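You operate a simulated robot arm through the tools that you are given. There is no shell and no other tool. Be economical: measure what you need, move in short steps, check, and stop when the job is done.

Carry out the task below with a simulated two-armed robot. There is one attempt and no reset: what you move stays moved.

## Task
Take the cap off the green bottle and lay it down on the top of the grey cupboard. Then push the cupboard door shut. Then take the test card that says "3" from the top of the grey cupboard and leave it on the top shelf of the rack. Then push the middle rack drawer shut. Then take the silver angle bracket on the open top of the rack and put it away on the low shelf of the long bench. Then take the black cap from the low right shelf of the rack and leave it on the middle left shelf of the rack. Then put the small corner plate on the top of the trestle table away on the shelf under the green bench. Then open the right small drawer. The order counts. Set down upright: silver angle bracket.

It is judged by the outcome, as a careful person would: the job done as asked, and still so three seconds after it is handed in. It fails if anything else is knocked over, pushed out of place, dropped, spilled or broken. Lids that push on must go on centred and level and be pressed home; caps that screw on are set level and turned clockwise until they are tight.

## Robot
Two 7-joint arms with fingered hands on one trunk, on a base that drives. Base frame: it is fixed to the floor where the robot stands at the start and does not move with it; the origin is under the middle of the robot, x ahead of it, y to its left, z up. Units: mm, degrees, N and s.
The left shoulder is at the start at [60, 177, 825], the right one opposite. With the tool pointing down near the work surface each hand reaches from about 460 to 960 mm from the robot's upright axis, wherever it stands, measured 20 degrees to its own side. Places, roughly: black cap (5x5x2 cm) [-1600, -1500, 600]; cupboard door [300, -500, 500]; green bottle [500, 0, 1000]; low shelf of the long bench [-800, 6000, 200]; middle left shelf of the rack [-600, -1400, 1000]; middle rack drawer [-800, -1200, 1500]; right small drawer [-1700, 6300, 1400]; shelf under the green bench [600, 4700, 200]; silver angle bracket (6x5x6 cm) [-1600, -1400, 1000]; small corner plate (6x6x4 cm) [600, 2800, 800]; test card [750, -500, 1000]; top shelf of the rack [-600, -1400, 1700]. Payload 4 kg a hand.
Tool frame (each hand has its own): the origin (TCP) lies between the finger pads and is the grasp point; the fingertips stand 37 mm ahead of it; z points along the fingers, y is the line along which they close. The gripper opens to 124 mm. The gripper's body begins 43 mm behind the TCP. The gripper is a hand of 3 fingers: y runs from the thumb to the fingers, the wrist lies at [-15, -108, -202] in the tool frame.
Orientation is that of the tool frame in the base frame, as [roll, pitch, yaw] about the fixed x, y, z axes, in that order (R = Rz(yaw) Ry(pitch) Rx(roll)). With the fingers straight down and the wrist toward the robot, the tool's x, y and z point along [0, 1, 0], [1, 0, 0] and [0, 0, -1] of the base frame.

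## Interface
- The arms move only by the tool servo_tool. It takes "left_commands", "right_commands" or both (then of equal length, played together; a hand with none holds still); each is a list of rows, each an object (a shift or turn left out is 0) with "slide": the shift along the tool's x, y, z in mm, a list of three; "turn": the turn, a rotation vector about the tool's x, y, z in degrees, a list of three. In form: [{"slide": [dx, dy, dz], "turn": [wx, wy, wz]}, ...]. A call has 1 to 20 rows; each row is the pose to reach, as a shift and turn from the pose commanded when the call began, along the tool's axes at that moment. Each row takes 0.2 s and may step no farther than 50 mm and 8.6 degrees from the row before; otherwise, the whole call is refused. A pose out of reach is approached as far as the arm can. The call stops where the force on the tool passes 40 N (or 10 N more than at its start, if that is more) or the arm is blocked; 0.2 s more then pass. In this call time passes only in rows, and 0.2 s behind the last. The reply holds the time, the measured pose of the TCP, the force on the tool along the base axes, the opening and the grip force, in the units named above and with some noise, with the torque about the TCP (base axes, N m) and any sound that the robot's microphone picked up.
- Cameras (640 x 400 px; columns grow to the right, rows downward): "scene" is now at [38, -47.8, 1469.3]; the picture's right is [-0.58, -0.82, 0.00], its down [-0.59, 0.42, -0.69] and it looks along [0.57, -0.40, -0.72] (base axes); focal length 250 px, centre (320, 200). "left" rides on the left gripper at [-64, -76, -137] in its tool frame; the picture's right is [-0.84, -0.26, 0.48], its down [0.48, -0.76, 0.43] and it looks along [0.26, 0.60, 0.76] (tool axes); focal length 256 px, centre (320, 200). "right" rides on the right gripper at [64, -76, -136] in its tool frame; the picture's right is [-0.84, 0.26, -0.48], its down [-0.48, -0.76, 0.43] and it looks along [-0.26, 0.60, 0.76] (tool axes); focal length 256 px, centre (320, 200). There is no depth. A picture from a camera that has moved, and an enlarged one, comes with that camera's place and axes in the base frame and with its lens.
- camera(camera): a new picture of that camera. No time passes.
- lift_body(by): slides the trunk up (or, below 0, down) by that many mm; the arms and the scene camera ride with it, the base frame stays. It gives what a move gives, with no picture.
- drive_base(legs): drives the robot by 1 to 6 legs, each [ahead, left, turn to the left] in mm, mm and degrees, along the robot's own axes; the way and the turn of a leg run together, so that a leg with both is an arc; at most 1500 mm and 180 degrees a leg. The arms and the cameras ride along, it lands a little off, and it stops where it bumps. It gives what a move gives.
- move_fingers(index, middle, thumb_bend, thumb_turn, hand): sets how far each is bent, from 0 (flat) to 1 (curled in); at 0.3 the hand is open as for a grip, at 0.7 the pads meet at the TCP. One left out holds its place. A second passes; each finger stops where it meets its share of the squeeze, and holds until it gets a number again. It is the only way to open and close the hand. It gives what a move gives, with no picture; readings hold the bend of each and the force on the fingers (four entries, about 0 where the hand has none), thumb and palm. thumb_turn goes from beside the hand (0) to across from the fingers (1), as for a grip.
- turn_head(pan, tilt): turns the head with the scene camera to pan (to the left, within 86 degrees either way) and tilt (down, from -29 to 69), counted from straight ahead of the robot. It gives what a move gives.
- inspect(camera, box): a new picture of the part [left, top, right, bottom] of that camera's present view, enlarged. No time passes.
- job_done(): hands the job in; it is judged then, once.

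Go step by step. Nothing tells you exact positions but the pictures and the camera data: compare them with the known pose of the tool, close in by small moves and look again before you grip or let go. The budget is 186 turns and 154 pictures, counting those below and the enlarged ones. Unless the task says otherwise, let go and move clear before handing in.

The tools are called after "Request:" by a JSON object that holds its "method" and its "body". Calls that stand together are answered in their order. servo_tool: Moves the arms, as the interface text tells. Its arguments: {"type":"object","properties":{"left_commands":{"type":"array"},"right_commands":{"type":"array"}},"required":[]} The other tools are called the same way: lift_body (by) slides the trunk up or down; move_fingers (index, middle, thumb_bend, thumb_turn, hand) moves the fingers one by one; drive_base (legs) drives the base; turn_head (pan, tilt) turns the head that bears the scene camera; camera (camera) takes a picture; inspect (camera, box) takes an enlarged picture of a part of a camera's view; job_done () hands the job in.

At the start:

```text
time: 0.0
left_tcp_pos: [519.1, 20.1, 1218.3]
left_orientation: [180.0, -0.1, 90.0]
left_wrist_force: [0.3, 1.0, 0.0]
left_wrist_torque: [0.02, 0.0, -0.03]
left_opening: 123.6
left_grip_force: 0.2
left_shape: jaw
left_bend: [0.3, 0.3, 0.3, 0.98]
left_finger forces: [0.0, 0.1, 0.1, 0.0, 0.0, 0.1]
right_tcp_pos: [377.3, -464.8, 1146.1]
right_orientation: [-180.0, 0.0, 90.0]
right_wrist_force: [0.2, 0.7, 0.2]
right_wrist_torque: [0.0, 0.02, 0.02]
right_opening: 123.6
right_grip_force: 0.0
right_shape: jaw
right_bend: [0.3, 0.3, 0.3, 0.98]
right_finger forces: [0.0, 0.1, 0.1, 0.0, 0.0, 0.1]
trunk travel left (down, up): [-350.0, 240.0]
robot x, y, heading: [-1.4, -3.2, -0.1]
head pan, tilt: [-35.3, 46.1]
```

scene: 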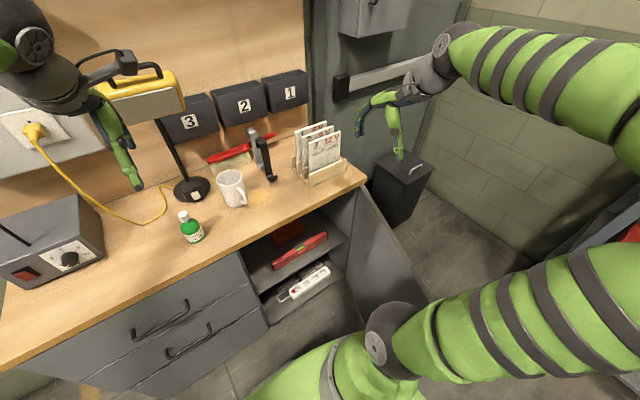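
right: 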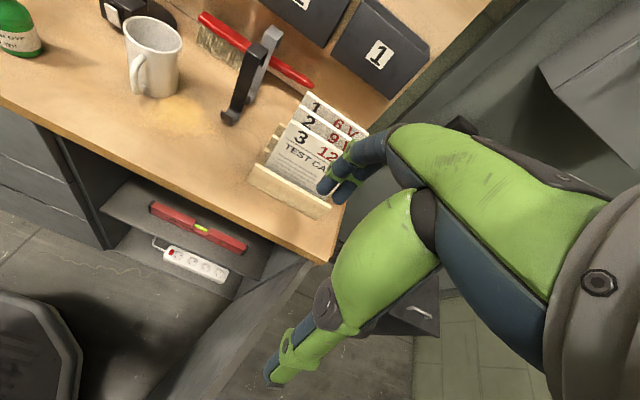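
left: 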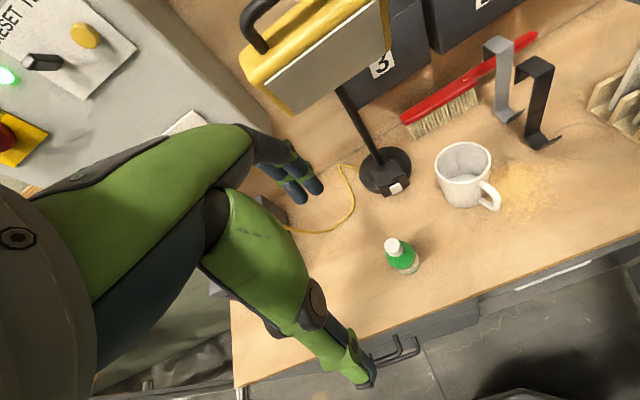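

The green bottle with its white cap stands at about [597, 0, 971 at the cap], and the card holder is at the right end of the worktop. I will look closer at the bottle and its cap first.

Request:
{"method": "inspect", "body": {"camera": "left", "box": [340, 210, 460, 290]}}

Request:
{"method": "inspect", "body": {"camera": "scene", "box": [100, 130, 260, 260]}}

Request:
{"method": "inspect", "body": {"camera": "right", "box": [200, 60, 440, 220]}}

```text
5.00 times, centred on (400, 250) of left
camera zoom: at [444.2, -42.8, 1354.9], right [-0.26, -0.84, -0.48], down [-0.76, 0.48, -0.43], along [0.6, 0.26, -0.76], focal length 1280 px, centre (-80, -50)
```

zoom: 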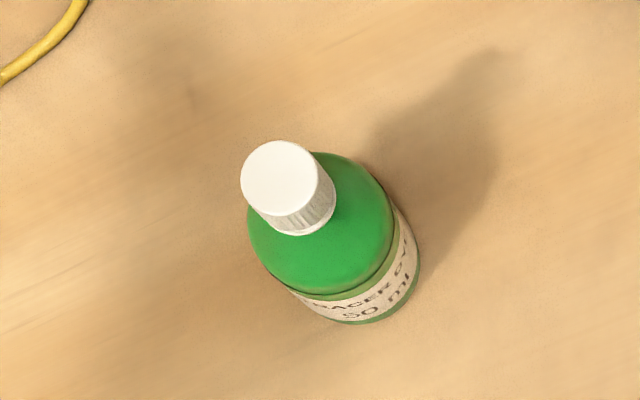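

```text
3.08 times, centred on (180, 195) of scene
camera zoom: at [38.0, -47.8, 1469.3], right [-0.58, -0.82, 0.0], down [-0.59, 0.42, -0.69], along [0.57, -0.4, -0.72], focal length 771 px, centre (751, 215)
```

zoom: 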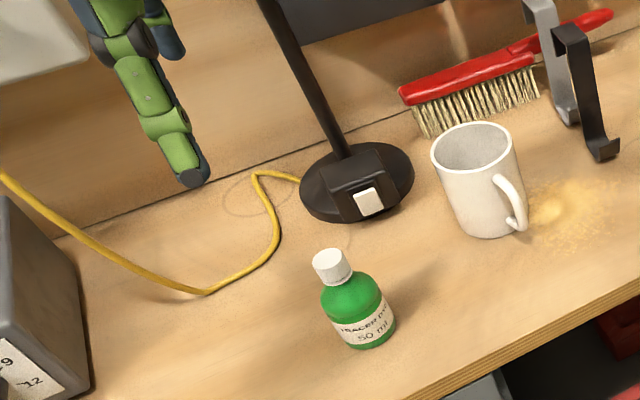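

```text
2.50 times, centred on (320, 140) of right
camera zoom: at [301.9, -402.2, 1281.7], right [0.26, -0.84, 0.48], down [-0.76, -0.48, -0.43], along [0.6, -0.26, -0.76], focal length 640 px, centre (320, 350)
```

zoom: 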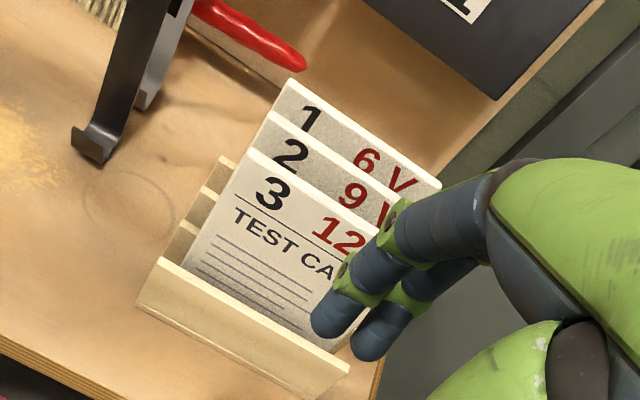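

The cap is a ribbed screw cap on a 50 ml bottle, so I will hold the bottle body with the right hand (approaching level from the front) and unscrew with the left. First I bring the right hand round to point forward, in front of the worktop edge.

Request:
{"method": "servo_tool", "body": {"right_commands": [{"slide": [14, 5, 7], "turn": [-4.62, -4.62, -4.62]}, {"slide": [28, 10, 14], "turn": [-9.24, -9.24, -9.24]}, {"slide": [42, 15, 21], "turn": [-13.86, -13.86, -13.86]}, {"slide": [56, 20, 28], "turn": [-18.48, -18.48, -18.48]}, {"slide": [70, 25, 35], "turn": [-23.1, -23.1, -23.1]}, {"slide": [84, 30, 42], "turn": [-27.7, -27.7, -27.7]}, {"slide": [98, 35, 49], "turn": [-32.3, -32.3, -32.3]}, {"slide": [112, 40, 56], "turn": [-36.9, -36.9, -36.9]}, {"slide": [126, 45, 63], "turn": [-41.6, -41.6, -41.6]}, {"slide": [140, 50, 70], "turn": [-46.2, -46.2, -46.2]}, {"slide": [154, 55, 77], "turn": [-50.8, -50.8, -50.8]}, {"slide": [168, 60, 84], "turn": [-55.4, -55.4, -55.4]}, {"slide": [182, 65, 91], "turn": [-60.1, -60.1, -60.1]}, {"slide": [196, 70, 98], "turn": [-64.7, -64.7, -64.7]}, {"slide": [210, 73, 105], "turn": [-69.3, -69.3, -69.3]}]}}

```text
time: 3.2
left_tcp_pos: [519.6, 21.3, 1218.4]
left_orientation: [180.0, 0.0, 89.9]
left_wrist_force: [-0.2, -0.7, 0.1]
left_wrist_torque: [-0.04, -0.01, -0.01]
left_opening: 123.4
left_grip_force: 0.0
left_shape: jaw
left_bend: [0.3, 0.3, 0.3, 0.98]
left_finger forces: [0.0, 0.0, 0.0, 0.0, 0.0, 0.0]
right_tcp_pos: [496.3, -285.8, 1060.2]
right_orientation: [-86.3, 89.9, -86.1]
right_wrist_force: [-0.1, 0.1, -0.2]
right_wrist_torque: [0.0, 0.03, -0.01]
right_opening: 123.7
right_grip_force: 0.0
right_shape: jaw
right_bend: [0.3, 0.3, 0.3, 0.98]
right_finger forces: [0.1, 0.0, 0.0, 0.0, 0.0, 0.0]
right hand out of reach, approached as far as the arm can: row 8, 9, 10, 11, 12, 13, 14, 15
trunk travel left (down, up): [-350.0, 240.0]
robot x, y, heading: [-1.8, -1.9, -0.3]
head pan, tilt: [-35.3, 46.1]
```

The arm is too folded there, so I back the base 150 mm to give both arms room.

Request:
{"method": "drive_base", "body": {"legs": [[-150, 0, 0]]}}

Request:
{"method": "turn_head", "body": {"pan": -10, "tilt": 40}}

Request:
{"method": "camera", "body": {"camera": "scene"}}

```text
time: 4.6
left_tcp_pos: [367.6, 21.3, 1219.3]
left_orientation: [180.0, -0.1, 90.0]
left_wrist_force: [-0.4, 0.0, -0.2]
left_wrist_torque: [0.0, 0.0, 0.01]
left_opening: 123.5
left_grip_force: 0.0
left_shape: jaw
left_bend: [0.3, 0.3, 0.3, 0.98]
left_finger forces: [0.0, 0.0, 0.1, 0.1, 0.1, 0.0]
right_tcp_pos: [344.1, -285.1, 1059.8]
right_orientation: [133.1, 90.0, 133.3]
right_wrist_force: [-0.7, -0.1, -0.6]
right_wrist_torque: [-0.02, 0.01, -0.02]
right_opening: 123.8
right_grip_force: 0.1
right_shape: jaw
right_bend: [0.3, 0.3, 0.3, 0.98]
right_finger forces: [0.0, 0.1, 0.0, 0.1, 0.0, 0.0]
trunk travel left (down, up): [-350.0, 240.0]
robot x, y, heading: [-153.7, -0.7, 0.3]
head pan, tilt: [-35.3, 46.1]
```

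```text
time: 5.5
left_tcp_pos: [367.3, 21.2, 1219.7]
left_orientation: [-180.0, -0.1, 89.9]
left_wrist_force: [0.0, 0.0, 0.2]
left_wrist_torque: [0.01, -0.01, 0.01]
left_opening: 123.7
left_grip_force: 0.1
left_shape: jaw
left_bend: [0.3, 0.3, 0.3, 0.98]
left_finger forces: [0.0, 0.1, 0.0, 0.1, 0.1, 0.0]
right_tcp_pos: [345.1, -285.7, 1060.9]
right_orientation: [-151.3, 90.0, -151.2]
right_wrist_force: [-0.5, 0.0, 0.8]
right_wrist_torque: [-0.01, -0.02, 0.02]
right_opening: 123.6
right_grip_force: 0.1
right_shape: jaw
right_bend: [0.3, 0.3, 0.3, 0.98]
right_finger forces: [0.1, 0.1, 0.1, 0.1, 0.0, 0.0]
trunk travel left (down, up): [-350.0, 240.0]
robot x, y, heading: [-153.3, -2.9, 0.3]
head pan, tilt: [-10.0, 40.0]
```

```text
147 pictures are left
camera scene: at [-94.8, -16.2, 1478.1], right [-0.17, -0.98, 0.0], down [-0.63, 0.11, -0.77], along [0.75, -0.13, -0.64], focal length 250 px, centre (320, 200)
```

scene: 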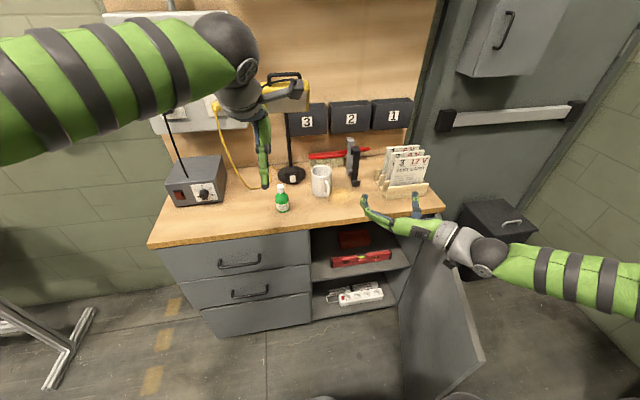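

The right hand now points forward. I move it left and down in front of the table edge toward the bottle's height.

Request:
{"method": "servo_tool", "body": {"right_commands": [{"slide": [15, 38, 0]}, {"slide": [35, 76, 5]}, {"slide": [60, 114, 10]}, {"slide": [85, 152, 15]}, {"slide": [105, 190, 25]}, {"slide": [120, 230, 35]}]}}

```text
time: 6.9
left_tcp_pos: [369.8, 20.1, 1218.7]
left_orientation: [-180.0, 0.1, 90.1]
left_wrist_force: [-0.8, 0.7, -0.4]
left_wrist_torque: [-0.01, 0.0, 0.01]
left_opening: 123.9
left_grip_force: 0.0
left_shape: jaw
left_bend: [0.3, 0.3, 0.3, 0.98]
left_finger forces: [0.1, 0.1, 0.0, 0.1, 0.1, 0.0]
right_tcp_pos: [396.5, -51.9, 937.7]
right_orientation: [-83.5, 89.5, -83.3]
right_wrist_force: [-0.5, 1.8, 0.1]
right_wrist_torque: [0.04, -0.12, -0.12]
right_opening: 124.0
right_grip_force: 0.0
right_shape: jaw
right_bend: [0.3, 0.3, 0.3, 0.98]
right_finger forces: [0.0, 0.1, 0.0, 0.1, 0.1, 0.0]
right hand out of reach, approached as far as the arm can: row 1, 2, 3, 4, 5, 6
trunk travel left (down, up): [-350.0, 240.0]
robot x, y, heading: [-149.4, 3.7, 0.1]
head pan, tilt: [-10.0, 40.0]
```

Request:
{"method": "servo_tool", "body": {"right_commands": [{"slide": [10, 17, 30]}, {"slide": [20, 34, 60]}, {"slide": [28, 52, 90]}]}}

Request:
{"method": "camera", "body": {"camera": "right"}}

```text
time: 7.7
left_tcp_pos: [369.5, 21.6, 1219.1]
left_orientation: [-179.9, 0.0, 90.0]
left_wrist_force: [-0.3, 0.2, -0.3]
left_wrist_torque: [-0.04, 0.01, 0.01]
left_opening: 123.8
left_grip_force: 0.1
left_shape: jaw
left_bend: [0.3, 0.3, 0.3, 0.98]
left_finger forces: [0.0, 0.0, 0.0, 0.0, 0.0, 0.1]
right_tcp_pos: [470.7, -51.1, 899.8]
right_orientation: [-121.7, 89.9, -121.5]
right_wrist_force: [-0.7, 0.5, 0.1]
right_wrist_torque: [0.01, -0.03, 0.02]
right_opening: 123.9
right_grip_force: 0.1
right_shape: jaw
right_bend: [0.3, 0.3, 0.3, 0.98]
right_finger forces: [0.1, 0.0, 0.1, 0.0, 0.0, 0.0]
right hand out of reach, approached as far as the arm can: row 1, 2, 3
trunk travel left (down, up): [-350.0, 240.0]
robot x, y, heading: [-152.4, -3.5, 0.2]
head pan, tilt: [-10.0, 40.0]
```

```text
146 pictures are left
camera right: at [334.4, -128.8, 836.0], right [-0.48, 0.25, 0.84], down [0.44, -0.76, 0.48], along [0.76, 0.6, 0.26], focal length 256 px, centre (320, 200)
```

right: 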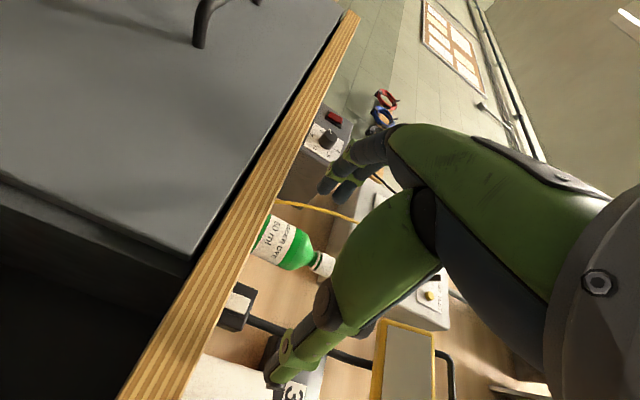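

The arm still binds close in; I back up another 100 mm so the right hand can line up with the bottle.

Request:
{"method": "drive_base", "body": {"legs": [[-100, 0, 0]]}}

Request:
{"method": "servo_tool", "body": {"right_commands": [{"slide": [-2, 5, 45]}, {"slide": [-4, 15, 90]}, {"slide": [-6, 35, 120]}, {"slide": [-8, 50, 130]}]}}

```text
time: 8.8
left_tcp_pos: [267.7, 22.3, 1218.5]
left_orientation: [180.0, -0.1, 90.1]
left_wrist_force: [0.1, -0.6, 0.2]
left_wrist_torque: [-0.01, 0.0, -0.01]
left_opening: 123.8
left_grip_force: 0.1
left_shape: jaw
left_bend: [0.3, 0.3, 0.3, 0.98]
left_finger forces: [0.1, 0.1, 0.0, 0.1, 0.0, 0.1]
right_tcp_pos: [368.7, -49.4, 901.7]
right_orientation: [33.7, 90.0, 34.2]
right_wrist_force: [-0.8, 0.1, 0.1]
right_wrist_torque: [-0.02, -0.02, -0.01]
right_opening: 123.9
right_grip_force: 0.0
right_shape: jaw
right_bend: [0.3, 0.3, 0.3, 0.98]
right_finger forces: [0.0, 0.0, 0.0, 0.1, 0.1, 0.1]
trunk travel left (down, up): [-350.0, 240.0]
robot x, y, heading: [-249.4, -0.2, 0.1]
head pan, tilt: [-10.0, 40.0]
```

```text
time: 9.8
left_tcp_pos: [268.5, 21.5, 1219.6]
left_orientation: [-179.9, 0.0, 90.2]
left_wrist_force: [-0.4, -0.4, -0.5]
left_wrist_torque: [-0.03, -0.03, 0.0]
left_opening: 123.6
left_grip_force: 0.0
left_shape: jaw
left_bend: [0.3, 0.3, 0.3, 0.98]
left_finger forces: [0.1, 0.0, 0.0, 0.0, 0.0, 0.0]
right_tcp_pos: [454.3, -72.5, 893.1]
right_orientation: [92.2, 89.9, 92.6]
right_wrist_force: [-0.9, -0.6, 0.5]
right_wrist_torque: [0.0, 0.03, 0.03]
right_opening: 124.0
right_grip_force: 0.0
right_shape: jaw
right_bend: [0.3, 0.3, 0.3, 0.98]
right_finger forces: [0.0, 0.0, 0.0, 0.1, 0.0, 0.0]
right hand out of reach, approached as far as the arm can: row 1, 2, 3, 4
trunk travel left (down, up): [-350.0, 240.0]
robot x, y, heading: [-253.1, 1.4, 0.4]
head pan, tilt: [-10.0, 40.0]
```

That palm-out pose hits a joint limit, so I go back to fingers-down and will instead grip the bottle from its right, palm facing the robot.

Request:
{"method": "servo_tool", "body": {"right_commands": [{"slide": [-14, -15, -7], "turn": [4.62, 4.62, 4.62]}, {"slide": [-28, -30, -14], "turn": [9.24, 9.24, 9.24]}, {"slide": [-42, -45, -21], "turn": [13.86, 13.86, 13.86]}, {"slide": [-56, -60, -28], "turn": [18.48, 18.48, 18.48]}, {"slide": [-70, -75, -35], "turn": [23.1, 23.1, 23.1]}, {"slide": [-84, -90, -42], "turn": [27.7, 27.7, 27.7]}, {"slide": [-98, -105, -49], "turn": [32.3, 32.3, 32.3]}, {"slide": [-112, -120, -56], "turn": [36.9, 36.9, 36.9]}, {"slide": [-126, -135, -63], "turn": [41.6, 41.6, 41.6]}, {"slide": [-140, -150, -70], "turn": [46.2, 46.2, 46.2]}, {"slide": [-154, -165, -77], "turn": [50.8, 50.8, 50.8]}, {"slide": [-168, -180, -80], "turn": [55.4, 55.4, 55.4]}, {"slide": [-182, -195, -80], "turn": [60.1, 60.1, 60.1]}, {"slide": [-196, -210, -80], "turn": [64.7, 64.7, 64.7]}, {"slide": [-207, -228, -80], "turn": [69.3, 69.3, 69.3]}]}}

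Request:
{"method": "drive_base", "body": {"legs": [[100, 0, 0]]}}

```text
time: 13.0
left_tcp_pos: [270.0, 23.1, 1218.8]
left_orientation: [179.9, -0.1, 90.1]
left_wrist_force: [1.1, 0.3, -0.3]
left_wrist_torque: [0.02, -0.01, -0.05]
left_opening: 124.1
left_grip_force: 0.1
left_shape: jaw
left_bend: [0.3, 0.3, 0.3, 0.98]
left_finger forces: [0.0, 0.0, 0.1, 0.1, 0.0, 0.1]
right_tcp_pos: [377.2, -299.8, 1099.1]
right_orientation: [-179.9, 0.0, 90.4]
right_wrist_force: [0.0, -0.3, 0.4]
right_wrist_torque: [-0.03, 0.0, -0.01]
right_opening: 123.6
right_grip_force: 0.2
right_shape: jaw
right_bend: [0.3, 0.3, 0.3, 0.98]
right_finger forces: [0.0, 0.0, 0.0, 0.0, 0.1, 0.0]
trunk travel left (down, up): [-350.0, 240.0]
robot x, y, heading: [-248.4, 1.7, -0.2]
head pan, tilt: [-10.0, 40.0]
```

```text
time: 14.2
left_tcp_pos: [367.7, 21.6, 1218.8]
left_orientation: [-179.9, 0.0, 90.1]
left_wrist_force: [-0.1, 0.0, 0.8]
left_wrist_torque: [0.02, 0.04, 0.02]
left_opening: 123.9
left_grip_force: 0.1
left_shape: jaw
left_bend: [0.3, 0.3, 0.3, 0.98]
left_finger forces: [0.1, 0.0, 0.1, 0.1, 0.0, 0.0]
right_tcp_pos: [475.5, -299.8, 1098.7]
right_orientation: [-179.9, -0.1, 90.5]
right_wrist_force: [0.5, -0.8, -0.5]
right_wrist_torque: [0.0, 0.0, -0.01]
right_opening: 123.9
right_grip_force: 0.0
right_shape: jaw
right_bend: [0.3, 0.3, 0.3, 0.98]
right_finger forces: [0.0, 0.0, 0.1, 0.0, 0.0, 0.0]
trunk travel left (down, up): [-350.0, 240.0]
robot x, y, heading: [-155.7, 0.2, 0.3]
head pan, tilt: [-10.0, 40.0]
```

Request:
{"method": "servo_tool", "body": {"right_commands": [{"slide": [5, 0, 4], "turn": [-1.83, 7.33, 1.83]}, {"slide": [10, 0, 8], "turn": [-3.67, 14.67, 3.67]}, {"slide": [15, 0, 12], "turn": [-5.5, 22, 5.5]}, {"slide": [20, 0, 16], "turn": [-7.33, 29.3, 7.33]}, {"slide": [25, 0, 20], "turn": [-9.17, 36.7, 9.17]}, {"slide": [30, 0, 24], "turn": [-11, 44, 11]}, {"slide": [35, 0, 28], "turn": [-12.8, 51.3, 12.8]}, {"slide": [40, 0, 32], "turn": [-14.7, 58.7, 14.7]}, {"slide": [45, 0, 36], "turn": [-16.5, 66, 16.5]}, {"slide": [50, 0, 40], "turn": [-18.3, 73.3, 18.3]}, {"slide": [60, 0, 45], "turn": [-20.2, 80.7, 20.2]}, {"slide": [70, 5, 50], "turn": [-22, 88, 22]}]}}

```text
time: 16.8
left_tcp_pos: [366.7, 21.8, 1218.5]
left_orientation: [179.9, 0.1, 90.1]
left_wrist_force: [1.0, -0.7, -0.3]
left_wrist_torque: [0.02, 0.0, -0.01]
left_opening: 123.6
left_grip_force: 0.0
left_shape: jaw
left_bend: [0.3, 0.3, 0.3, 0.98]
left_finger forces: [0.0, 0.0, 0.1, 0.1, 0.1, 0.0]
right_tcp_pos: [478.5, -229.9, 1048.9]
right_orientation: [-67.1, -89.9, -50.6]
right_wrist_force: [-0.5, 0.6, 0.5]
right_wrist_torque: [0.0, 0.01, -0.02]
right_opening: 124.1
right_grip_force: 0.0
right_shape: jaw
right_bend: [0.3, 0.3, 0.3, 0.98]
right_finger forces: [0.1, 0.1, 0.0, 0.0, 0.1, 0.0]
trunk travel left (down, up): [-350.0, 240.0]
robot x, y, heading: [-150.0, 1.4, 0.3]
head pan, tilt: [-10.0, 40.0]
```

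Request:
{"method": "servo_tool", "body": {"right_commands": [{"slide": [-15, -9, 36]}, {"slide": [-40, -18, 72]}, {"slide": [-65, -27, 108]}, {"slide": [-95, -36, 140]}, {"slide": [-127, -44, 169]}]}}

Request:
{"method": "camera", "body": {"camera": "right"}}

Request:
{"method": "camera", "body": {"camera": "scene"}}

```text
time: 18.0
left_tcp_pos: [367.8, 20.7, 1218.3]
left_orientation: [180.0, -0.1, 90.0]
left_wrist_force: [0.2, 0.7, 0.0]
left_wrist_torque: [0.0, 0.0, 0.01]
left_opening: 123.8
left_grip_force: 0.1
left_shape: jaw
left_bend: [0.3, 0.3, 0.3, 0.98]
left_finger forces: [0.1, 0.0, 0.1, 0.0, 0.1, 0.0]
right_tcp_pos: [519.7, -58.3, 921.4]
right_orientation: [-54.5, -89.9, -63.3]
right_wrist_force: [-0.8, -0.3, 0.7]
right_wrist_torque: [0.0, -0.02, 0.01]
right_opening: 123.9
right_grip_force: 0.1
right_shape: jaw
right_bend: [0.3, 0.3, 0.3, 0.98]
right_finger forces: [0.0, 0.0, 0.1, 0.0, 0.1, 0.1]
trunk travel left (down, up): [-350.0, 240.0]
robot x, y, heading: [-154.3, 0.6, 0.2]
head pan, tilt: [-10.0, 40.0]
```

```text
145 pictures are left
camera right: at [389.4, -145.3, 984.2], right [0.0, -0.55, -0.84], down [-0.47, 0.74, -0.48], along [0.88, 0.4, -0.26], focal length 256 px, centre (320, 200)
```

right: 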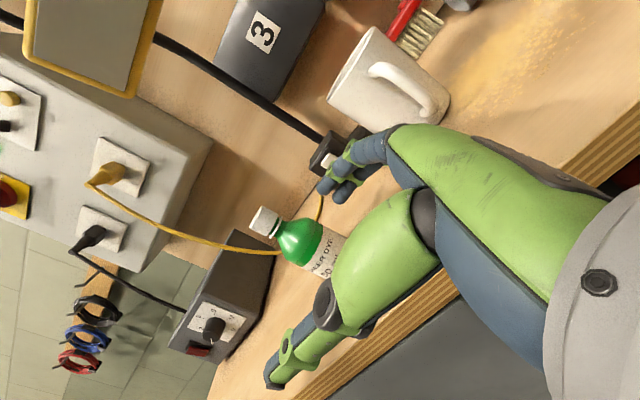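

```text
144 pictures are left
camera scene: at [-95.9, -15.8, 1478.1], right [-0.17, -0.99, 0.0], down [-0.63, 0.11, -0.77], along [0.75, -0.13, -0.64], focal length 250 px, centre (320, 200)
```

scene: 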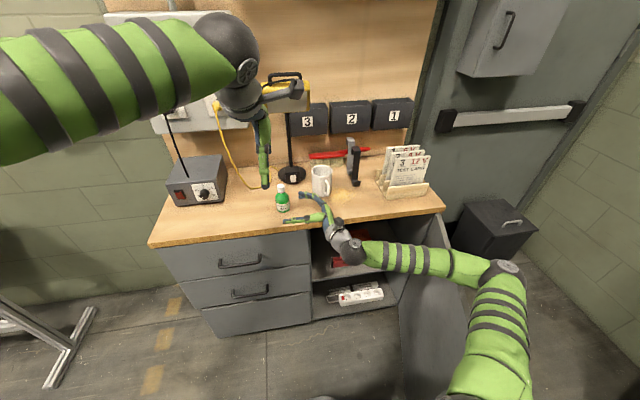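

The bottle is where I estimated. I advance so the TCP reaches the bottle axis at body height.

Request:
{"method": "servo_tool", "body": {"right_commands": [{"slide": [-6, 20, 30]}, {"slide": [-13, 34, 60]}, {"slide": [-13, 40, 88]}]}}

Request:
{"method": "camera", "body": {"camera": "right"}}

```text
time: 18.8
left_tcp_pos: [366.7, 22.9, 1218.5]
left_orientation: [-179.9, 0.1, 90.1]
left_wrist_force: [0.6, 0.0, -0.4]
left_wrist_torque: [0.01, 0.0, 0.0]
left_opening: 123.9
left_grip_force: 0.0
left_shape: jaw
left_bend: [0.3, 0.3, 0.3, 0.98]
left_finger forces: [0.0, 0.1, 0.0, 0.0, 0.1, 0.0]
right_tcp_pos: [559.8, -56.2, 912.1]
right_orientation: [-54.8, -89.9, -62.8]
right_wrist_force: [0.1, 0.4, -0.4]
right_wrist_torque: [0.0, 0.06, 0.0]
right_opening: 123.5
right_grip_force: 0.1
right_shape: jaw
right_bend: [0.3, 0.3, 0.3, 0.98]
right_finger forces: [0.0, 0.0, 0.1, 0.0, 0.0, 0.0]
right hand out of reach, approached as far as the arm can: row 1, 2, 3
trunk travel left (down, up): [-350.0, 240.0]
robot x, y, heading: [-154.9, -0.6, 0.1]
head pan, tilt: [-10.0, 40.0]
```

```text
143 pictures are left
camera right: at [429.9, -143.0, 975.6], right [0.0, -0.55, -0.84], down [-0.47, 0.74, -0.48], along [0.88, 0.4, -0.26], focal length 256 px, centre (320, 200)
```

right: 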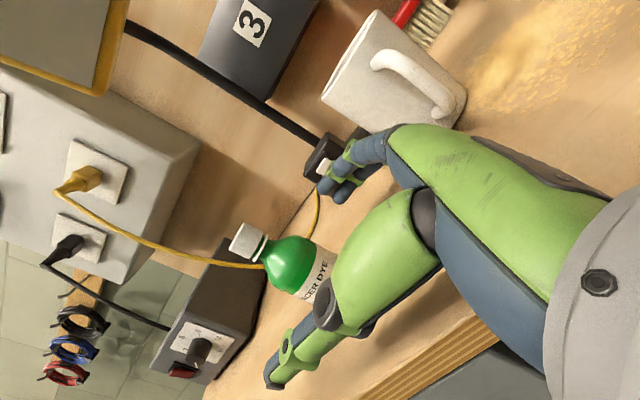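

The right arm hits its limit on the left side, so I let the base carry the hand in: 38 ahead and 56 left.

Request:
{"method": "drive_base", "body": {"legs": [[38, 56, 0]]}}

Request:
{"method": "camera", "body": {"camera": "right"}}

Request:
{"method": "camera", "body": {"camera": "scene"}}

```text
time: 19.8
left_tcp_pos: [403.7, 80.1, 1218.9]
left_orientation: [179.9, 0.1, 90.3]
left_wrist_force: [0.8, -0.1, -1.0]
left_wrist_torque: [-0.02, -0.01, -0.03]
left_opening: 123.6
left_grip_force: 0.1
left_shape: jaw
left_bend: [0.3, 0.3, 0.3, 0.98]
left_finger forces: [0.0, 0.0, 0.0, 0.1, 0.0, 0.0]
right_tcp_pos: [596.6, 1.1, 912.3]
right_orientation: [-102.8, -89.9, -14.8]
right_wrist_force: [-0.4, 0.1, 0.7]
right_wrist_torque: [0.0, -0.01, 0.01]
right_opening: 124.1
right_grip_force: 0.0
right_shape: jaw
right_bend: [0.3, 0.3, 0.3, 0.98]
right_finger forces: [0.1, 0.0, 0.0, 0.0, 0.1, 0.0]
trunk travel left (down, up): [-350.0, 240.0]
robot x, y, heading: [-113.9, 57.4, 0.1]
head pan, tilt: [-10.0, 40.0]
```

```text
142 pictures are left
camera right: at [467.9, -84.8, 975.5], right [0.0, -0.55, -0.84], down [-0.47, 0.74, -0.48], along [0.88, 0.4, -0.26], focal length 256 px, centre (320, 200)
```

right: 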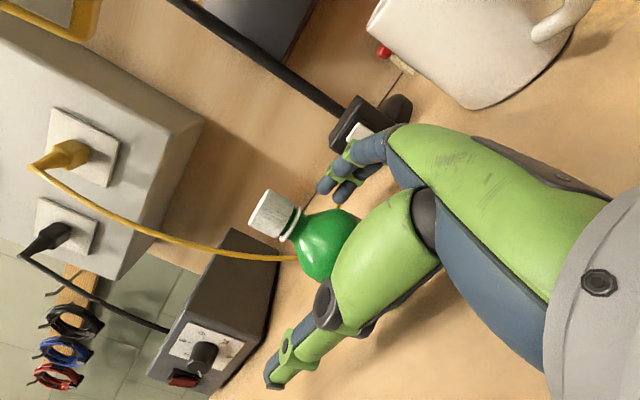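

```text
141 pictures are left
camera scene: at [-58.1, 41.7, 1478.1], right [-0.17, -0.99, 0.0], down [-0.63, 0.11, -0.77], along [0.75, -0.13, -0.64], focal length 250 px, centre (320, 200)
```

scene: 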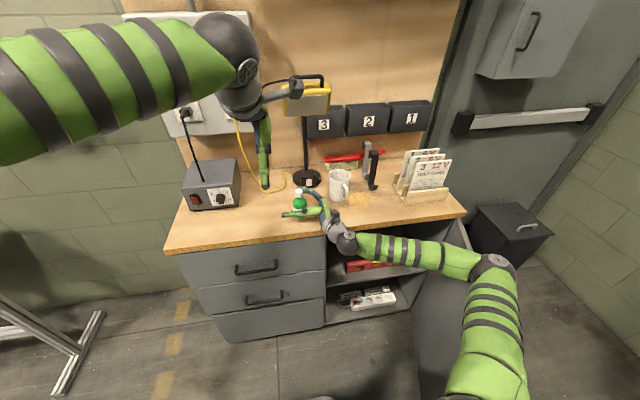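

The bottle sits right between thumb and fingers. I close the right hand on it.

Request:
{"method": "move_fingers", "body": {"hand": "right", "index": 0.62, "middle": 0.62, "thumb_bend": 0.62}}

Request:
{"method": "inspect", "body": {"camera": "right", "box": [200, 100, 440, 300]}}

```text
time: 20.8
left_tcp_pos: [404.6, 79.3, 1218.8]
left_orientation: [-180.0, 0.0, 90.2]
left_wrist_force: [-0.8, -0.4, 0.2]
left_wrist_torque: [-0.01, 0.01, 0.0]
left_opening: 123.8
left_grip_force: 0.0
left_shape: jaw
left_bend: [0.3, 0.3, 0.3, 0.98]
left_finger forces: [0.0, 0.0, 0.1, 0.0, 0.0, 0.0]
right_tcp_pos: [598.0, 1.7, 912.2]
right_orientation: [-29.7, -89.9, -87.9]
right_wrist_force: [0.5, 0.3, 0.0]
right_wrist_torque: [0.02, 0.0, 0.01]
right_opening: 37.6
right_grip_force: 7.2
right_shape: fingers
right_bend: [0.58, 0.62, 0.6, 0.97]
right_finger forces: [6.1, 0.0, 0.0, 0.0, 7.6, 0.0]
trunk travel left (down, up): [-350.0, 240.0]
robot x, y, heading: [-115.4, 59.7, 0.1]
head pan, tilt: [-10.0, 40.0]
```

```text
2.00 times, centred on (320, 200) of right
camera zoom: at [467.6, -85.3, 975.6], right [0.0, -0.55, -0.84], down [-0.47, 0.74, -0.48], along [0.88, 0.4, -0.26], focal length 512 px, centre (320, 200)
```

zoom: 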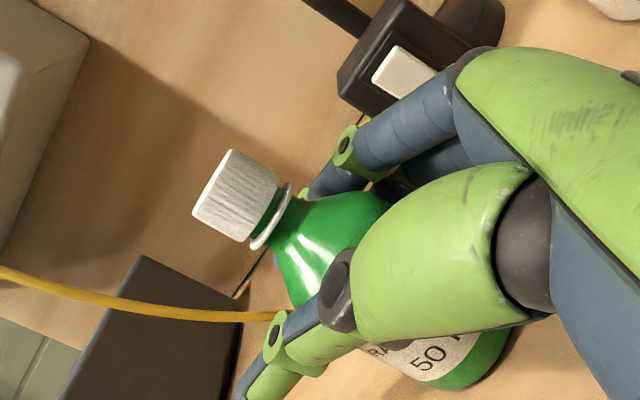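

Index and thumb grip; I tighten a bit so the middle finger also bears on the bottle.

Request:
{"method": "move_fingers", "body": {"hand": "right", "index": 0.75, "middle": 0.8, "thumb_bend": 0.75}}

Request:
{"method": "inspect", "body": {"camera": "right", "box": [200, 100, 440, 300]}}

```text
time: 21.8
left_tcp_pos: [404.8, 79.9, 1219.2]
left_orientation: [-180.0, 0.1, 90.2]
left_wrist_force: [0.1, -0.4, 0.4]
left_wrist_torque: [-0.03, -0.03, 0.01]
left_opening: 123.5
left_grip_force: 0.0
left_shape: jaw
left_bend: [0.3, 0.3, 0.3, 0.98]
left_finger forces: [0.1, 0.1, 0.1, 0.0, 0.0, 0.0]
right_tcp_pos: [597.8, 2.2, 912.8]
right_orientation: [-44.3, -89.9, -73.2]
right_wrist_force: [1.7, 0.7, 4.9]
right_wrist_torque: [-0.04, -0.24, 0.05]
right_opening: 28.7
right_grip_force: 40.1
right_shape: fingers
right_bend: [0.74, 0.63, 0.62, 0.95]
right_finger forces: [19.9, 21.4, 0.0, 0.0, 39.2, 0.1]
trunk travel left (down, up): [-350.0, 240.0]
robot x, y, heading: [-112.1, 55.8, 0.2]
head pan, tilt: [-10.0, 40.0]
```

```text
2.00 times, centred on (320, 200) of right
camera zoom: at [467.3, -85.1, 976.1], right [0.0, -0.55, -0.84], down [-0.47, 0.74, -0.48], along [0.88, 0.4, -0.26], focal length 512 px, centre (320, 200)
```

zoom: 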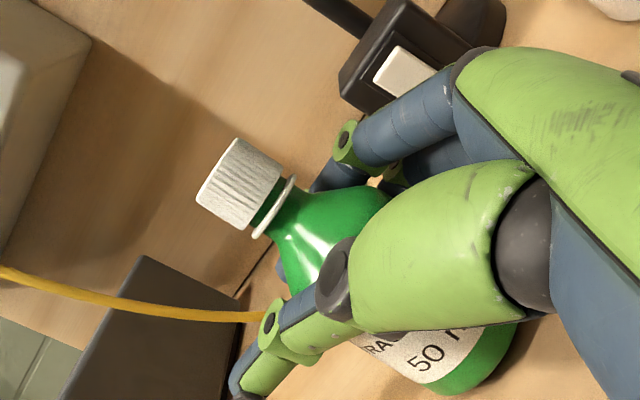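

The index finger rides on the narrowing shoulder and tips the bottle slightly. I reopen, lower 7 mm, and regrip mainly with middle finger and thumb.

Request:
{"method": "move_fingers", "body": {"hand": "right", "index": 0.45, "middle": 0.5, "thumb_bend": 0.5}}

Request:
{"method": "servo_tool", "body": {"right_commands": [{"slide": [-7, 2, 0]}]}}

Request:
{"method": "inspect", "body": {"camera": "right", "box": [200, 100, 440, 300]}}

```text
time: 22.8
left_tcp_pos: [404.7, 81.3, 1219.4]
left_orientation: [-179.9, -0.1, 90.2]
left_wrist_force: [-0.2, 0.1, -0.8]
left_wrist_torque: [-0.02, 0.04, -0.04]
left_opening: 123.7
left_grip_force: 0.1
left_shape: jaw
left_bend: [0.3, 0.3, 0.3, 0.98]
left_finger forces: [0.0, 0.1, 0.0, 0.0, 0.0, 0.0]
right_tcp_pos: [597.1, 1.7, 913.0]
right_orientation: [-81.4, -89.8, -36.2]
right_wrist_force: [0.6, -0.1, 0.6]
right_wrist_torque: [-0.01, 0.02, -0.02]
right_opening: 70.0
right_grip_force: 0.1
right_shape: fingers
right_bend: [0.45, 0.5, 0.5, 0.97]
right_finger forces: [0.0, 0.0, 0.1, 0.0, 0.0, 0.0]
trunk travel left (down, up): [-350.0, 240.0]
robot x, y, heading: [-112.6, 53.9, 0.3]
head pan, tilt: [-10.0, 40.0]
```

```text
time: 23.2
left_tcp_pos: [405.4, 80.3, 1218.8]
left_orientation: [180.0, 0.1, 90.2]
left_wrist_force: [-0.4, 0.4, 0.0]
left_wrist_torque: [0.02, -0.01, 0.02]
left_opening: 123.9
left_grip_force: 0.1
left_shape: jaw
left_bend: [0.3, 0.3, 0.3, 0.98]
left_finger forces: [0.0, 0.0, 0.0, 0.0, 0.1, 0.1]
right_tcp_pos: [598.8, 0.6, 905.5]
right_orientation: [-98.3, -89.8, -19.4]
right_wrist_force: [-0.2, 0.0, -0.2]
right_wrist_torque: [0.01, 0.02, -0.03]
right_opening: 69.8
right_grip_force: 0.0
right_shape: fingers
right_bend: [0.45, 0.5, 0.5, 0.97]
right_finger forces: [0.0, 0.0, 0.0, 0.1, 0.0, 0.0]
trunk travel left (down, up): [-350.0, 240.0]
robot x, y, heading: [-114.5, 58.2, 0.2]
head pan, tilt: [-10.0, 40.0]
```

```text
2.00 times, centred on (320, 200) of right
camera zoom: at [469.0, -86.7, 969.0], right [0.0, -0.55, -0.84], down [-0.47, 0.74, -0.48], along [0.88, 0.4, -0.26], focal length 512 px, centre (320, 200)
```

zoom: 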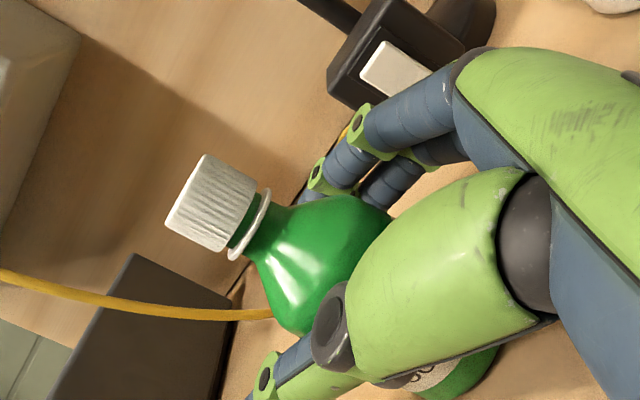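

Request:
{"method": "move_fingers", "body": {"hand": "right", "index": 0.56, "middle": 0.75, "thumb_bend": 0.68}}

Request:
{"method": "inspect", "body": {"camera": "right", "box": [200, 100, 440, 300]}}

Request:
{"method": "inspect", "body": {"camera": "scene", "box": [250, 150, 370, 230]}}

```text
time: 24.2
left_tcp_pos: [405.3, 80.3, 1219.5]
left_orientation: [-180.0, 0.0, 90.1]
left_wrist_force: [0.3, -0.4, 0.6]
left_wrist_torque: [0.01, 0.0, 0.01]
left_opening: 123.5
left_grip_force: 0.1
left_shape: jaw
left_bend: [0.3, 0.3, 0.3, 0.98]
left_finger forces: [0.0, 0.0, 0.1, 0.1, 0.0, 0.0]
right_tcp_pos: [598.4, 0.1, 906.8]
right_orientation: [-78.8, -89.8, -38.8]
right_wrist_force: [1.0, -0.6, 2.7]
right_wrist_torque: [-0.01, -0.15, 0.01]
right_opening: 42.1
right_grip_force: 26.0
right_shape: fingers
right_bend: [0.53, 0.64, 0.63, 0.96]
right_finger forces: [5.4, 21.6, 0.0, 0.0, 24.9, 0.1]
trunk travel left (down, up): [-350.0, 240.0]
robot x, y, heading: [-116.8, 61.6, 0.1]
head pan, tilt: [-10.0, 40.0]
```

```text
2.00 times, centred on (320, 200) of right
camera zoom: at [468.9, -86.6, 969.2], right [0.0, -0.55, -0.84], down [-0.47, 0.74, -0.48], along [0.88, 0.4, -0.26], focal length 512 px, centre (320, 200)
```

zoom: 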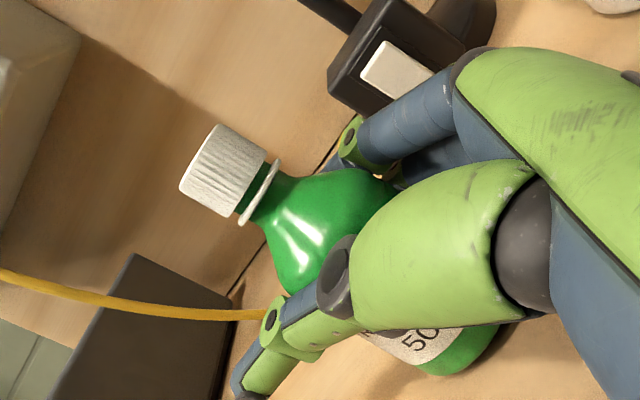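

```text
5.00 times, centred on (310, 190) of scene
camera zoom: at [-58.7, 40.9, 1478.1], right [-0.17, -0.99, 0.0], down [-0.63, 0.11, -0.77], along [0.75, -0.13, -0.64], focal length 1252 px, centre (370, 250)
```

zoom: 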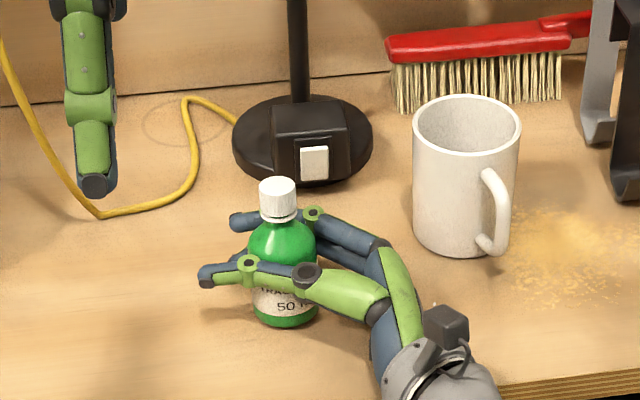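

The bottle is held nearly upright; its cap is around [615, -10, 965]. Now the left hand goes above the cap, pre-rotated 60° clockwise so it has room to unscrew.

Request:
{"method": "servo_tool", "body": {"left_commands": [{"slide": [-11, 26, 15], "turn": [0, 0, 7.5]}, {"slide": [-22, 52, 30], "turn": [0, 0, 15]}, {"slide": [-33, 78, 45], "turn": [0, 0, 22.5]}, {"slide": [-44, 104, 60], "turn": [0, 0, 30]}, {"slide": [-55, 130, 80], "turn": [0, 0, 37.5]}, {"slide": [-66, 156, 100], "turn": [0, 0, 45]}, {"slide": [-77, 180, 120], "turn": [0, 0, 52.5]}, {"slide": [-88, 205, 140], "turn": [0, 0, 60]}]}}

Request:
{"method": "camera", "body": {"camera": "left"}}

Request:
{"method": "camera", "body": {"camera": "scene"}}

```text
time: 26.0
left_tcp_pos: [609.9, -5.5, 1079.9]
left_orientation: [179.9, 0.0, 30.0]
left_wrist_force: [0.1, 0.6, -0.3]
left_wrist_torque: [-0.01, -0.01, 0.01]
left_opening: 123.8
left_grip_force: 0.0
left_shape: jaw
left_bend: [0.3, 0.3, 0.3, 0.98]
left_finger forces: [0.1, 0.0, 0.0, 0.0, 0.0, 0.0]
right_tcp_pos: [599.2, 0.6, 905.9]
right_orientation: [-98.2, -89.9, -19.4]
right_wrist_force: [0.2, -0.3, 2.6]
right_wrist_torque: [-0.05, -0.1, -0.02]
right_opening: 42.4
right_grip_force: 25.5
right_shape: fingers
right_bend: [0.53, 0.64, 0.63, 0.95]
right_finger forces: [5.6, 20.8, 0.0, 0.1, 25.1, 0.0]
trunk travel left (down, up): [-350.0, 240.0]
robot x, y, heading: [-118.5, 55.5, 0.3]
head pan, tilt: [-10.0, 40.0]
```

```text
135 pictures are left
camera left: at [516.7, 27.9, 1215.2], right [-0.85, -0.2, -0.48], down [0.04, 0.9, -0.43], along [0.52, -0.39, -0.76], focal length 256 px, centre (320, 200)
```

left: 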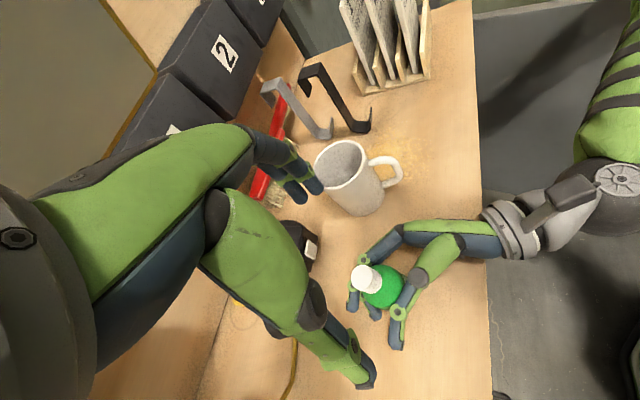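

```text
134 pictures are left
camera scene: at [-58.8, 40.8, 1478.2], right [-0.17, -0.99, 0.0], down [-0.63, 0.11, -0.77], along [0.76, -0.13, -0.64], focal length 250 px, centre (320, 200)
```

scene: 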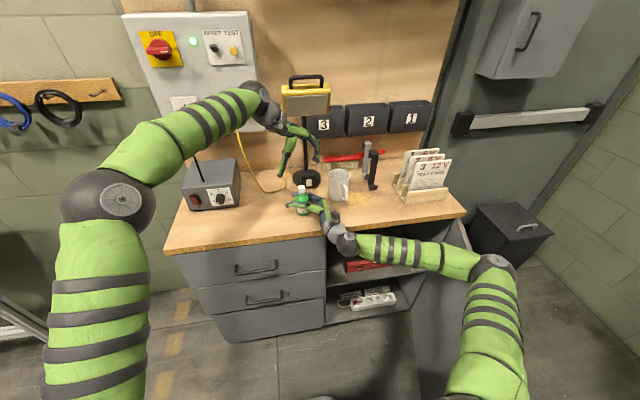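

Request:
{"method": "move_fingers", "body": {"hand": "left", "index": 0.48, "middle": 0.48, "thumb_bend": 0.48}}

Request:
{"method": "servo_tool", "body": {"left_commands": [{"slide": [1, 8, 40]}, {"slide": [1, 8, 75]}]}}

Request:
{"method": "camera", "body": {"camera": "left"}}

Request:
{"method": "inspect", "body": {"camera": "scene", "box": [240, 120, 360, 220]}}

```text
time: 27.0
left_tcp_pos: [609.0, -5.2, 1078.6]
left_orientation: [179.9, 0.0, 30.2]
left_wrist_force: [0.5, 0.5, 0.2]
left_wrist_torque: [0.0, 0.0, -0.02]
left_opening: 68.7
left_grip_force: 0.0
left_shape: fingers
left_bend: [0.48, 0.48, 0.48, 0.98]
left_finger forces: [0.1, 0.0, 0.1, 0.0, 0.0, 0.0]
right_tcp_pos: [598.6, -0.6, 905.9]
right_orientation: [-86.8, -89.9, -30.7]
right_wrist_force: [0.3, 0.2, 3.1]
right_wrist_torque: [-0.06, -0.11, -0.04]
right_opening: 42.4
right_grip_force: 25.8
right_shape: fingers
right_bend: [0.53, 0.64, 0.63, 0.95]
right_finger forces: [5.6, 20.8, 0.0, 0.1, 25.6, 0.0]
trunk travel left (down, up): [-350.0, 240.0]
robot x, y, heading: [-115.7, 59.2, 0.2]
head pan, tilt: [-10.0, 40.0]
```

```text
time: 27.6
left_tcp_pos: [616.0, -13.3, 1003.7]
left_orientation: [-180.0, -0.1, 30.2]
left_wrist_force: [0.3, 0.4, -0.1]
left_wrist_torque: [-0.01, 0.01, -0.03]
left_opening: 68.8
left_grip_force: 0.1
left_shape: fingers
left_bend: [0.48, 0.48, 0.48, 0.98]
left_finger forces: [0.0, 0.0, 0.0, 0.0, 0.0, 0.0]
right_tcp_pos: [598.4, 0.8, 906.6]
right_orientation: [-105.8, -89.9, -11.7]
right_wrist_force: [-0.5, 0.4, 3.0]
right_wrist_torque: [0.01, -0.12, 0.01]
right_opening: 42.4
right_grip_force: 26.1
right_shape: fingers
right_bend: [0.53, 0.64, 0.63, 0.95]
right_finger forces: [5.7, 20.6, 0.1, 0.0, 25.6, 0.0]
trunk travel left (down, up): [-350.0, 240.0]
robot x, y, heading: [-114.0, 55.8, 0.2]
head pan, tilt: [-10.0, 40.0]
```

```text
133 pictures are left
camera left: at [522.3, 20.5, 1140.3], right [-0.85, -0.2, -0.48], down [0.03, 0.9, -0.43], along [0.52, -0.39, -0.76], focal length 256 px, centre (320, 200)
```

left: 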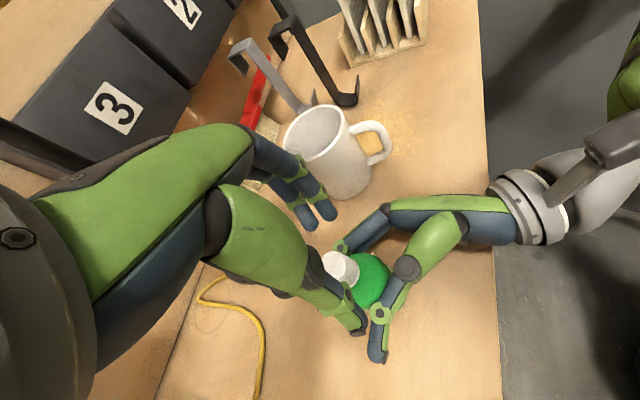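

```text
4.00 times, centred on (300, 170) of scene
camera zoom: at [-58.7, 40.8, 1478.2], right [-0.17, -0.99, 0.0], down [-0.63, 0.11, -0.77], along [0.75, -0.13, -0.64], focal length 1002 px, centre (400, 320)
```

zoom: 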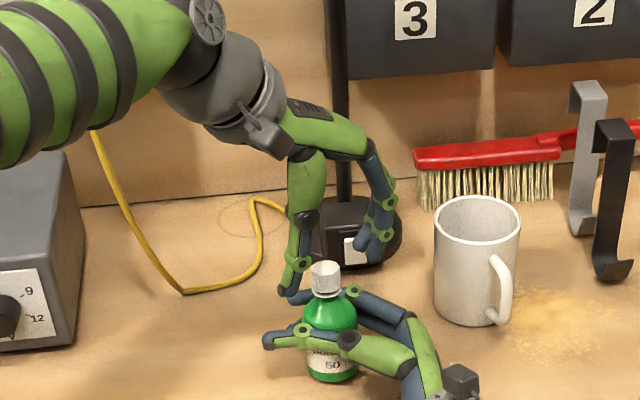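

The cap is centred within a few mm of the tool axis. I lower so the fingertips straddle the cap, then close gently.

Request:
{"method": "servo_tool", "body": {"left_commands": [{"slide": [-3.5, -4, 12]}, {"slide": [-3.5, -4, 24]}]}}

Request:
{"method": "inspect", "body": {"camera": "scene", "box": [270, 160, 340, 220]}}

Request:
{"method": "inspect", "body": {"camera": "right", "box": [200, 80, 440, 280]}}

```text
time: 28.2
left_tcp_pos: [610.0, -11.5, 980.5]
left_orientation: [180.0, -0.1, 30.2]
left_wrist_force: [0.1, 1.4, 0.2]
left_wrist_torque: [-0.01, 0.0, -0.02]
left_opening: 68.7
left_grip_force: 0.1
left_shape: fingers
left_bend: [0.48, 0.48, 0.48, 0.98]
left_finger forces: [0.0, 0.1, 0.0, 0.1, 0.1, 0.1]
right_tcp_pos: [598.1, -0.1, 904.9]
right_orientation: [-111.3, -89.8, -6.3]
right_wrist_force: [1.5, 0.9, 2.6]
right_wrist_torque: [0.0, -0.07, 0.01]
right_opening: 42.5
right_grip_force: 25.8
right_shape: fingers
right_bend: [0.53, 0.64, 0.63, 0.95]
right_finger forces: [5.6, 20.7, 0.0, 0.1, 25.4, 0.0]
trunk travel left (down, up): [-350.0, 240.0]
robot x, y, heading: [-116.9, 53.0, 0.1]
head pan, tilt: [-10.0, 40.0]
```

```text
6.67 times, centred on (305, 190) of scene
camera zoom: at [-58.8, 41.0, 1478.1], right [-0.17, -0.99, 0.0], down [-0.63, 0.11, -0.77], along [0.75, -0.13, -0.64], focal length 1670 px, centre (420, 267)
```

zoom: 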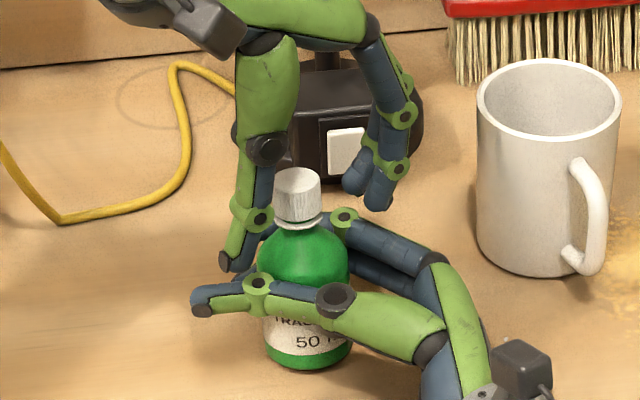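

```text
2.00 times, centred on (320, 180) of right
camera zoom: at [468.8, -86.5, 969.2], right [0.0, -0.55, -0.84], down [-0.47, 0.74, -0.48], along [0.88, 0.4, -0.26], focal length 512 px, centre (320, 240)
```

zoom: 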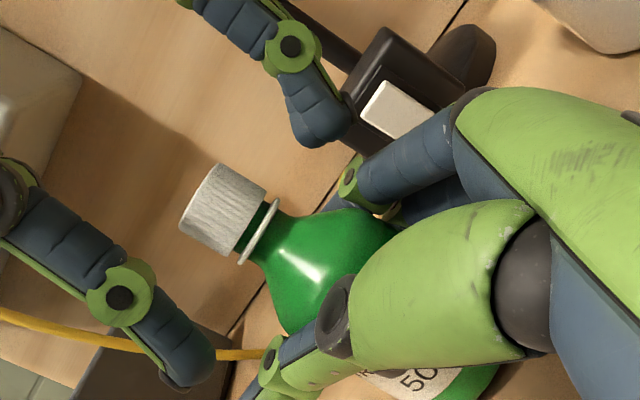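

Request:
{"method": "move_fingers", "body": {"hand": "left", "index": 0.66, "middle": 0.66, "thumb_bend": 0.66}}

Request:
{"method": "inspect", "body": {"camera": "right", "box": [200, 80, 440, 280]}}

Request:
{"method": "inspect", "body": {"camera": "left", "box": [240, 200, 420, 340]}}

```text
time: 29.2
left_tcp_pos: [609.9, -12.2, 981.6]
left_orientation: [-180.0, 0.0, 30.2]
left_wrist_force: [-0.5, -1.4, 0.7]
left_wrist_torque: [-0.1, -0.03, -0.04]
left_opening: 16.9
left_grip_force: 3.6
left_shape: fingers
left_bend: [0.66, 0.63, 0.65, 0.97]
left_finger forces: [0.2, 3.8, 0.1, 0.0, 3.1, 0.0]
right_tcp_pos: [597.6, -0.4, 906.1]
right_orientation: [-46.3, -89.9, -71.2]
right_wrist_force: [0.8, 0.3, 3.9]
right_wrist_torque: [0.03, -0.06, 0.02]
right_opening: 42.4
right_grip_force: 26.1
right_shape: fingers
right_bend: [0.53, 0.64, 0.63, 0.95]
right_finger forces: [5.7, 20.6, 0.0, 0.0, 25.2, 0.0]
trunk travel left (down, up): [-350.0, 240.0]
robot x, y, heading: [-113.7, 54.7, 0.1]
head pan, tilt: [-10.0, 40.0]
```

```text
2.00 times, centred on (320, 180) of right
camera zoom: at [468.8, -86.6, 969.2], right [0.0, -0.55, -0.84], down [-0.47, 0.74, -0.48], along [0.88, 0.4, -0.26], focal length 512 px, centre (320, 240)
```

zoom: 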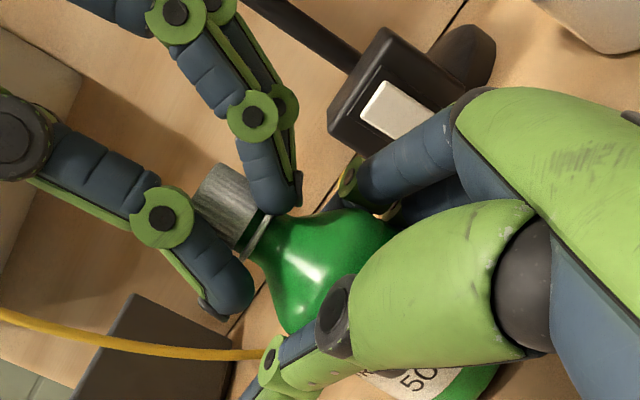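

```text
2.86 times, centred on (330, 270) of left
camera zoom: at [517.1, 21.3, 1116.5], right [-0.85, -0.2, -0.48], down [0.04, 0.9, -0.43], along [0.52, -0.39, -0.76], focal length 731 px, centre (291, 0)
```

zoom: 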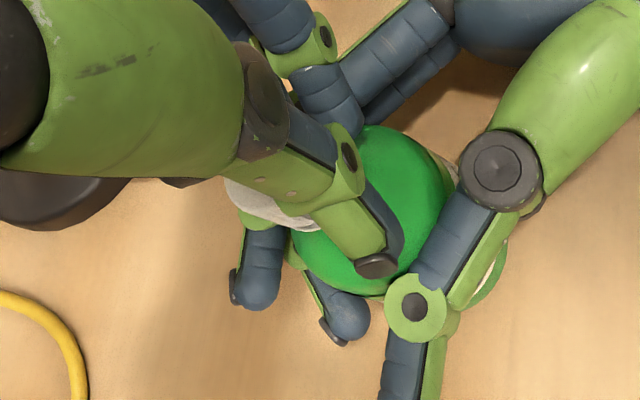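

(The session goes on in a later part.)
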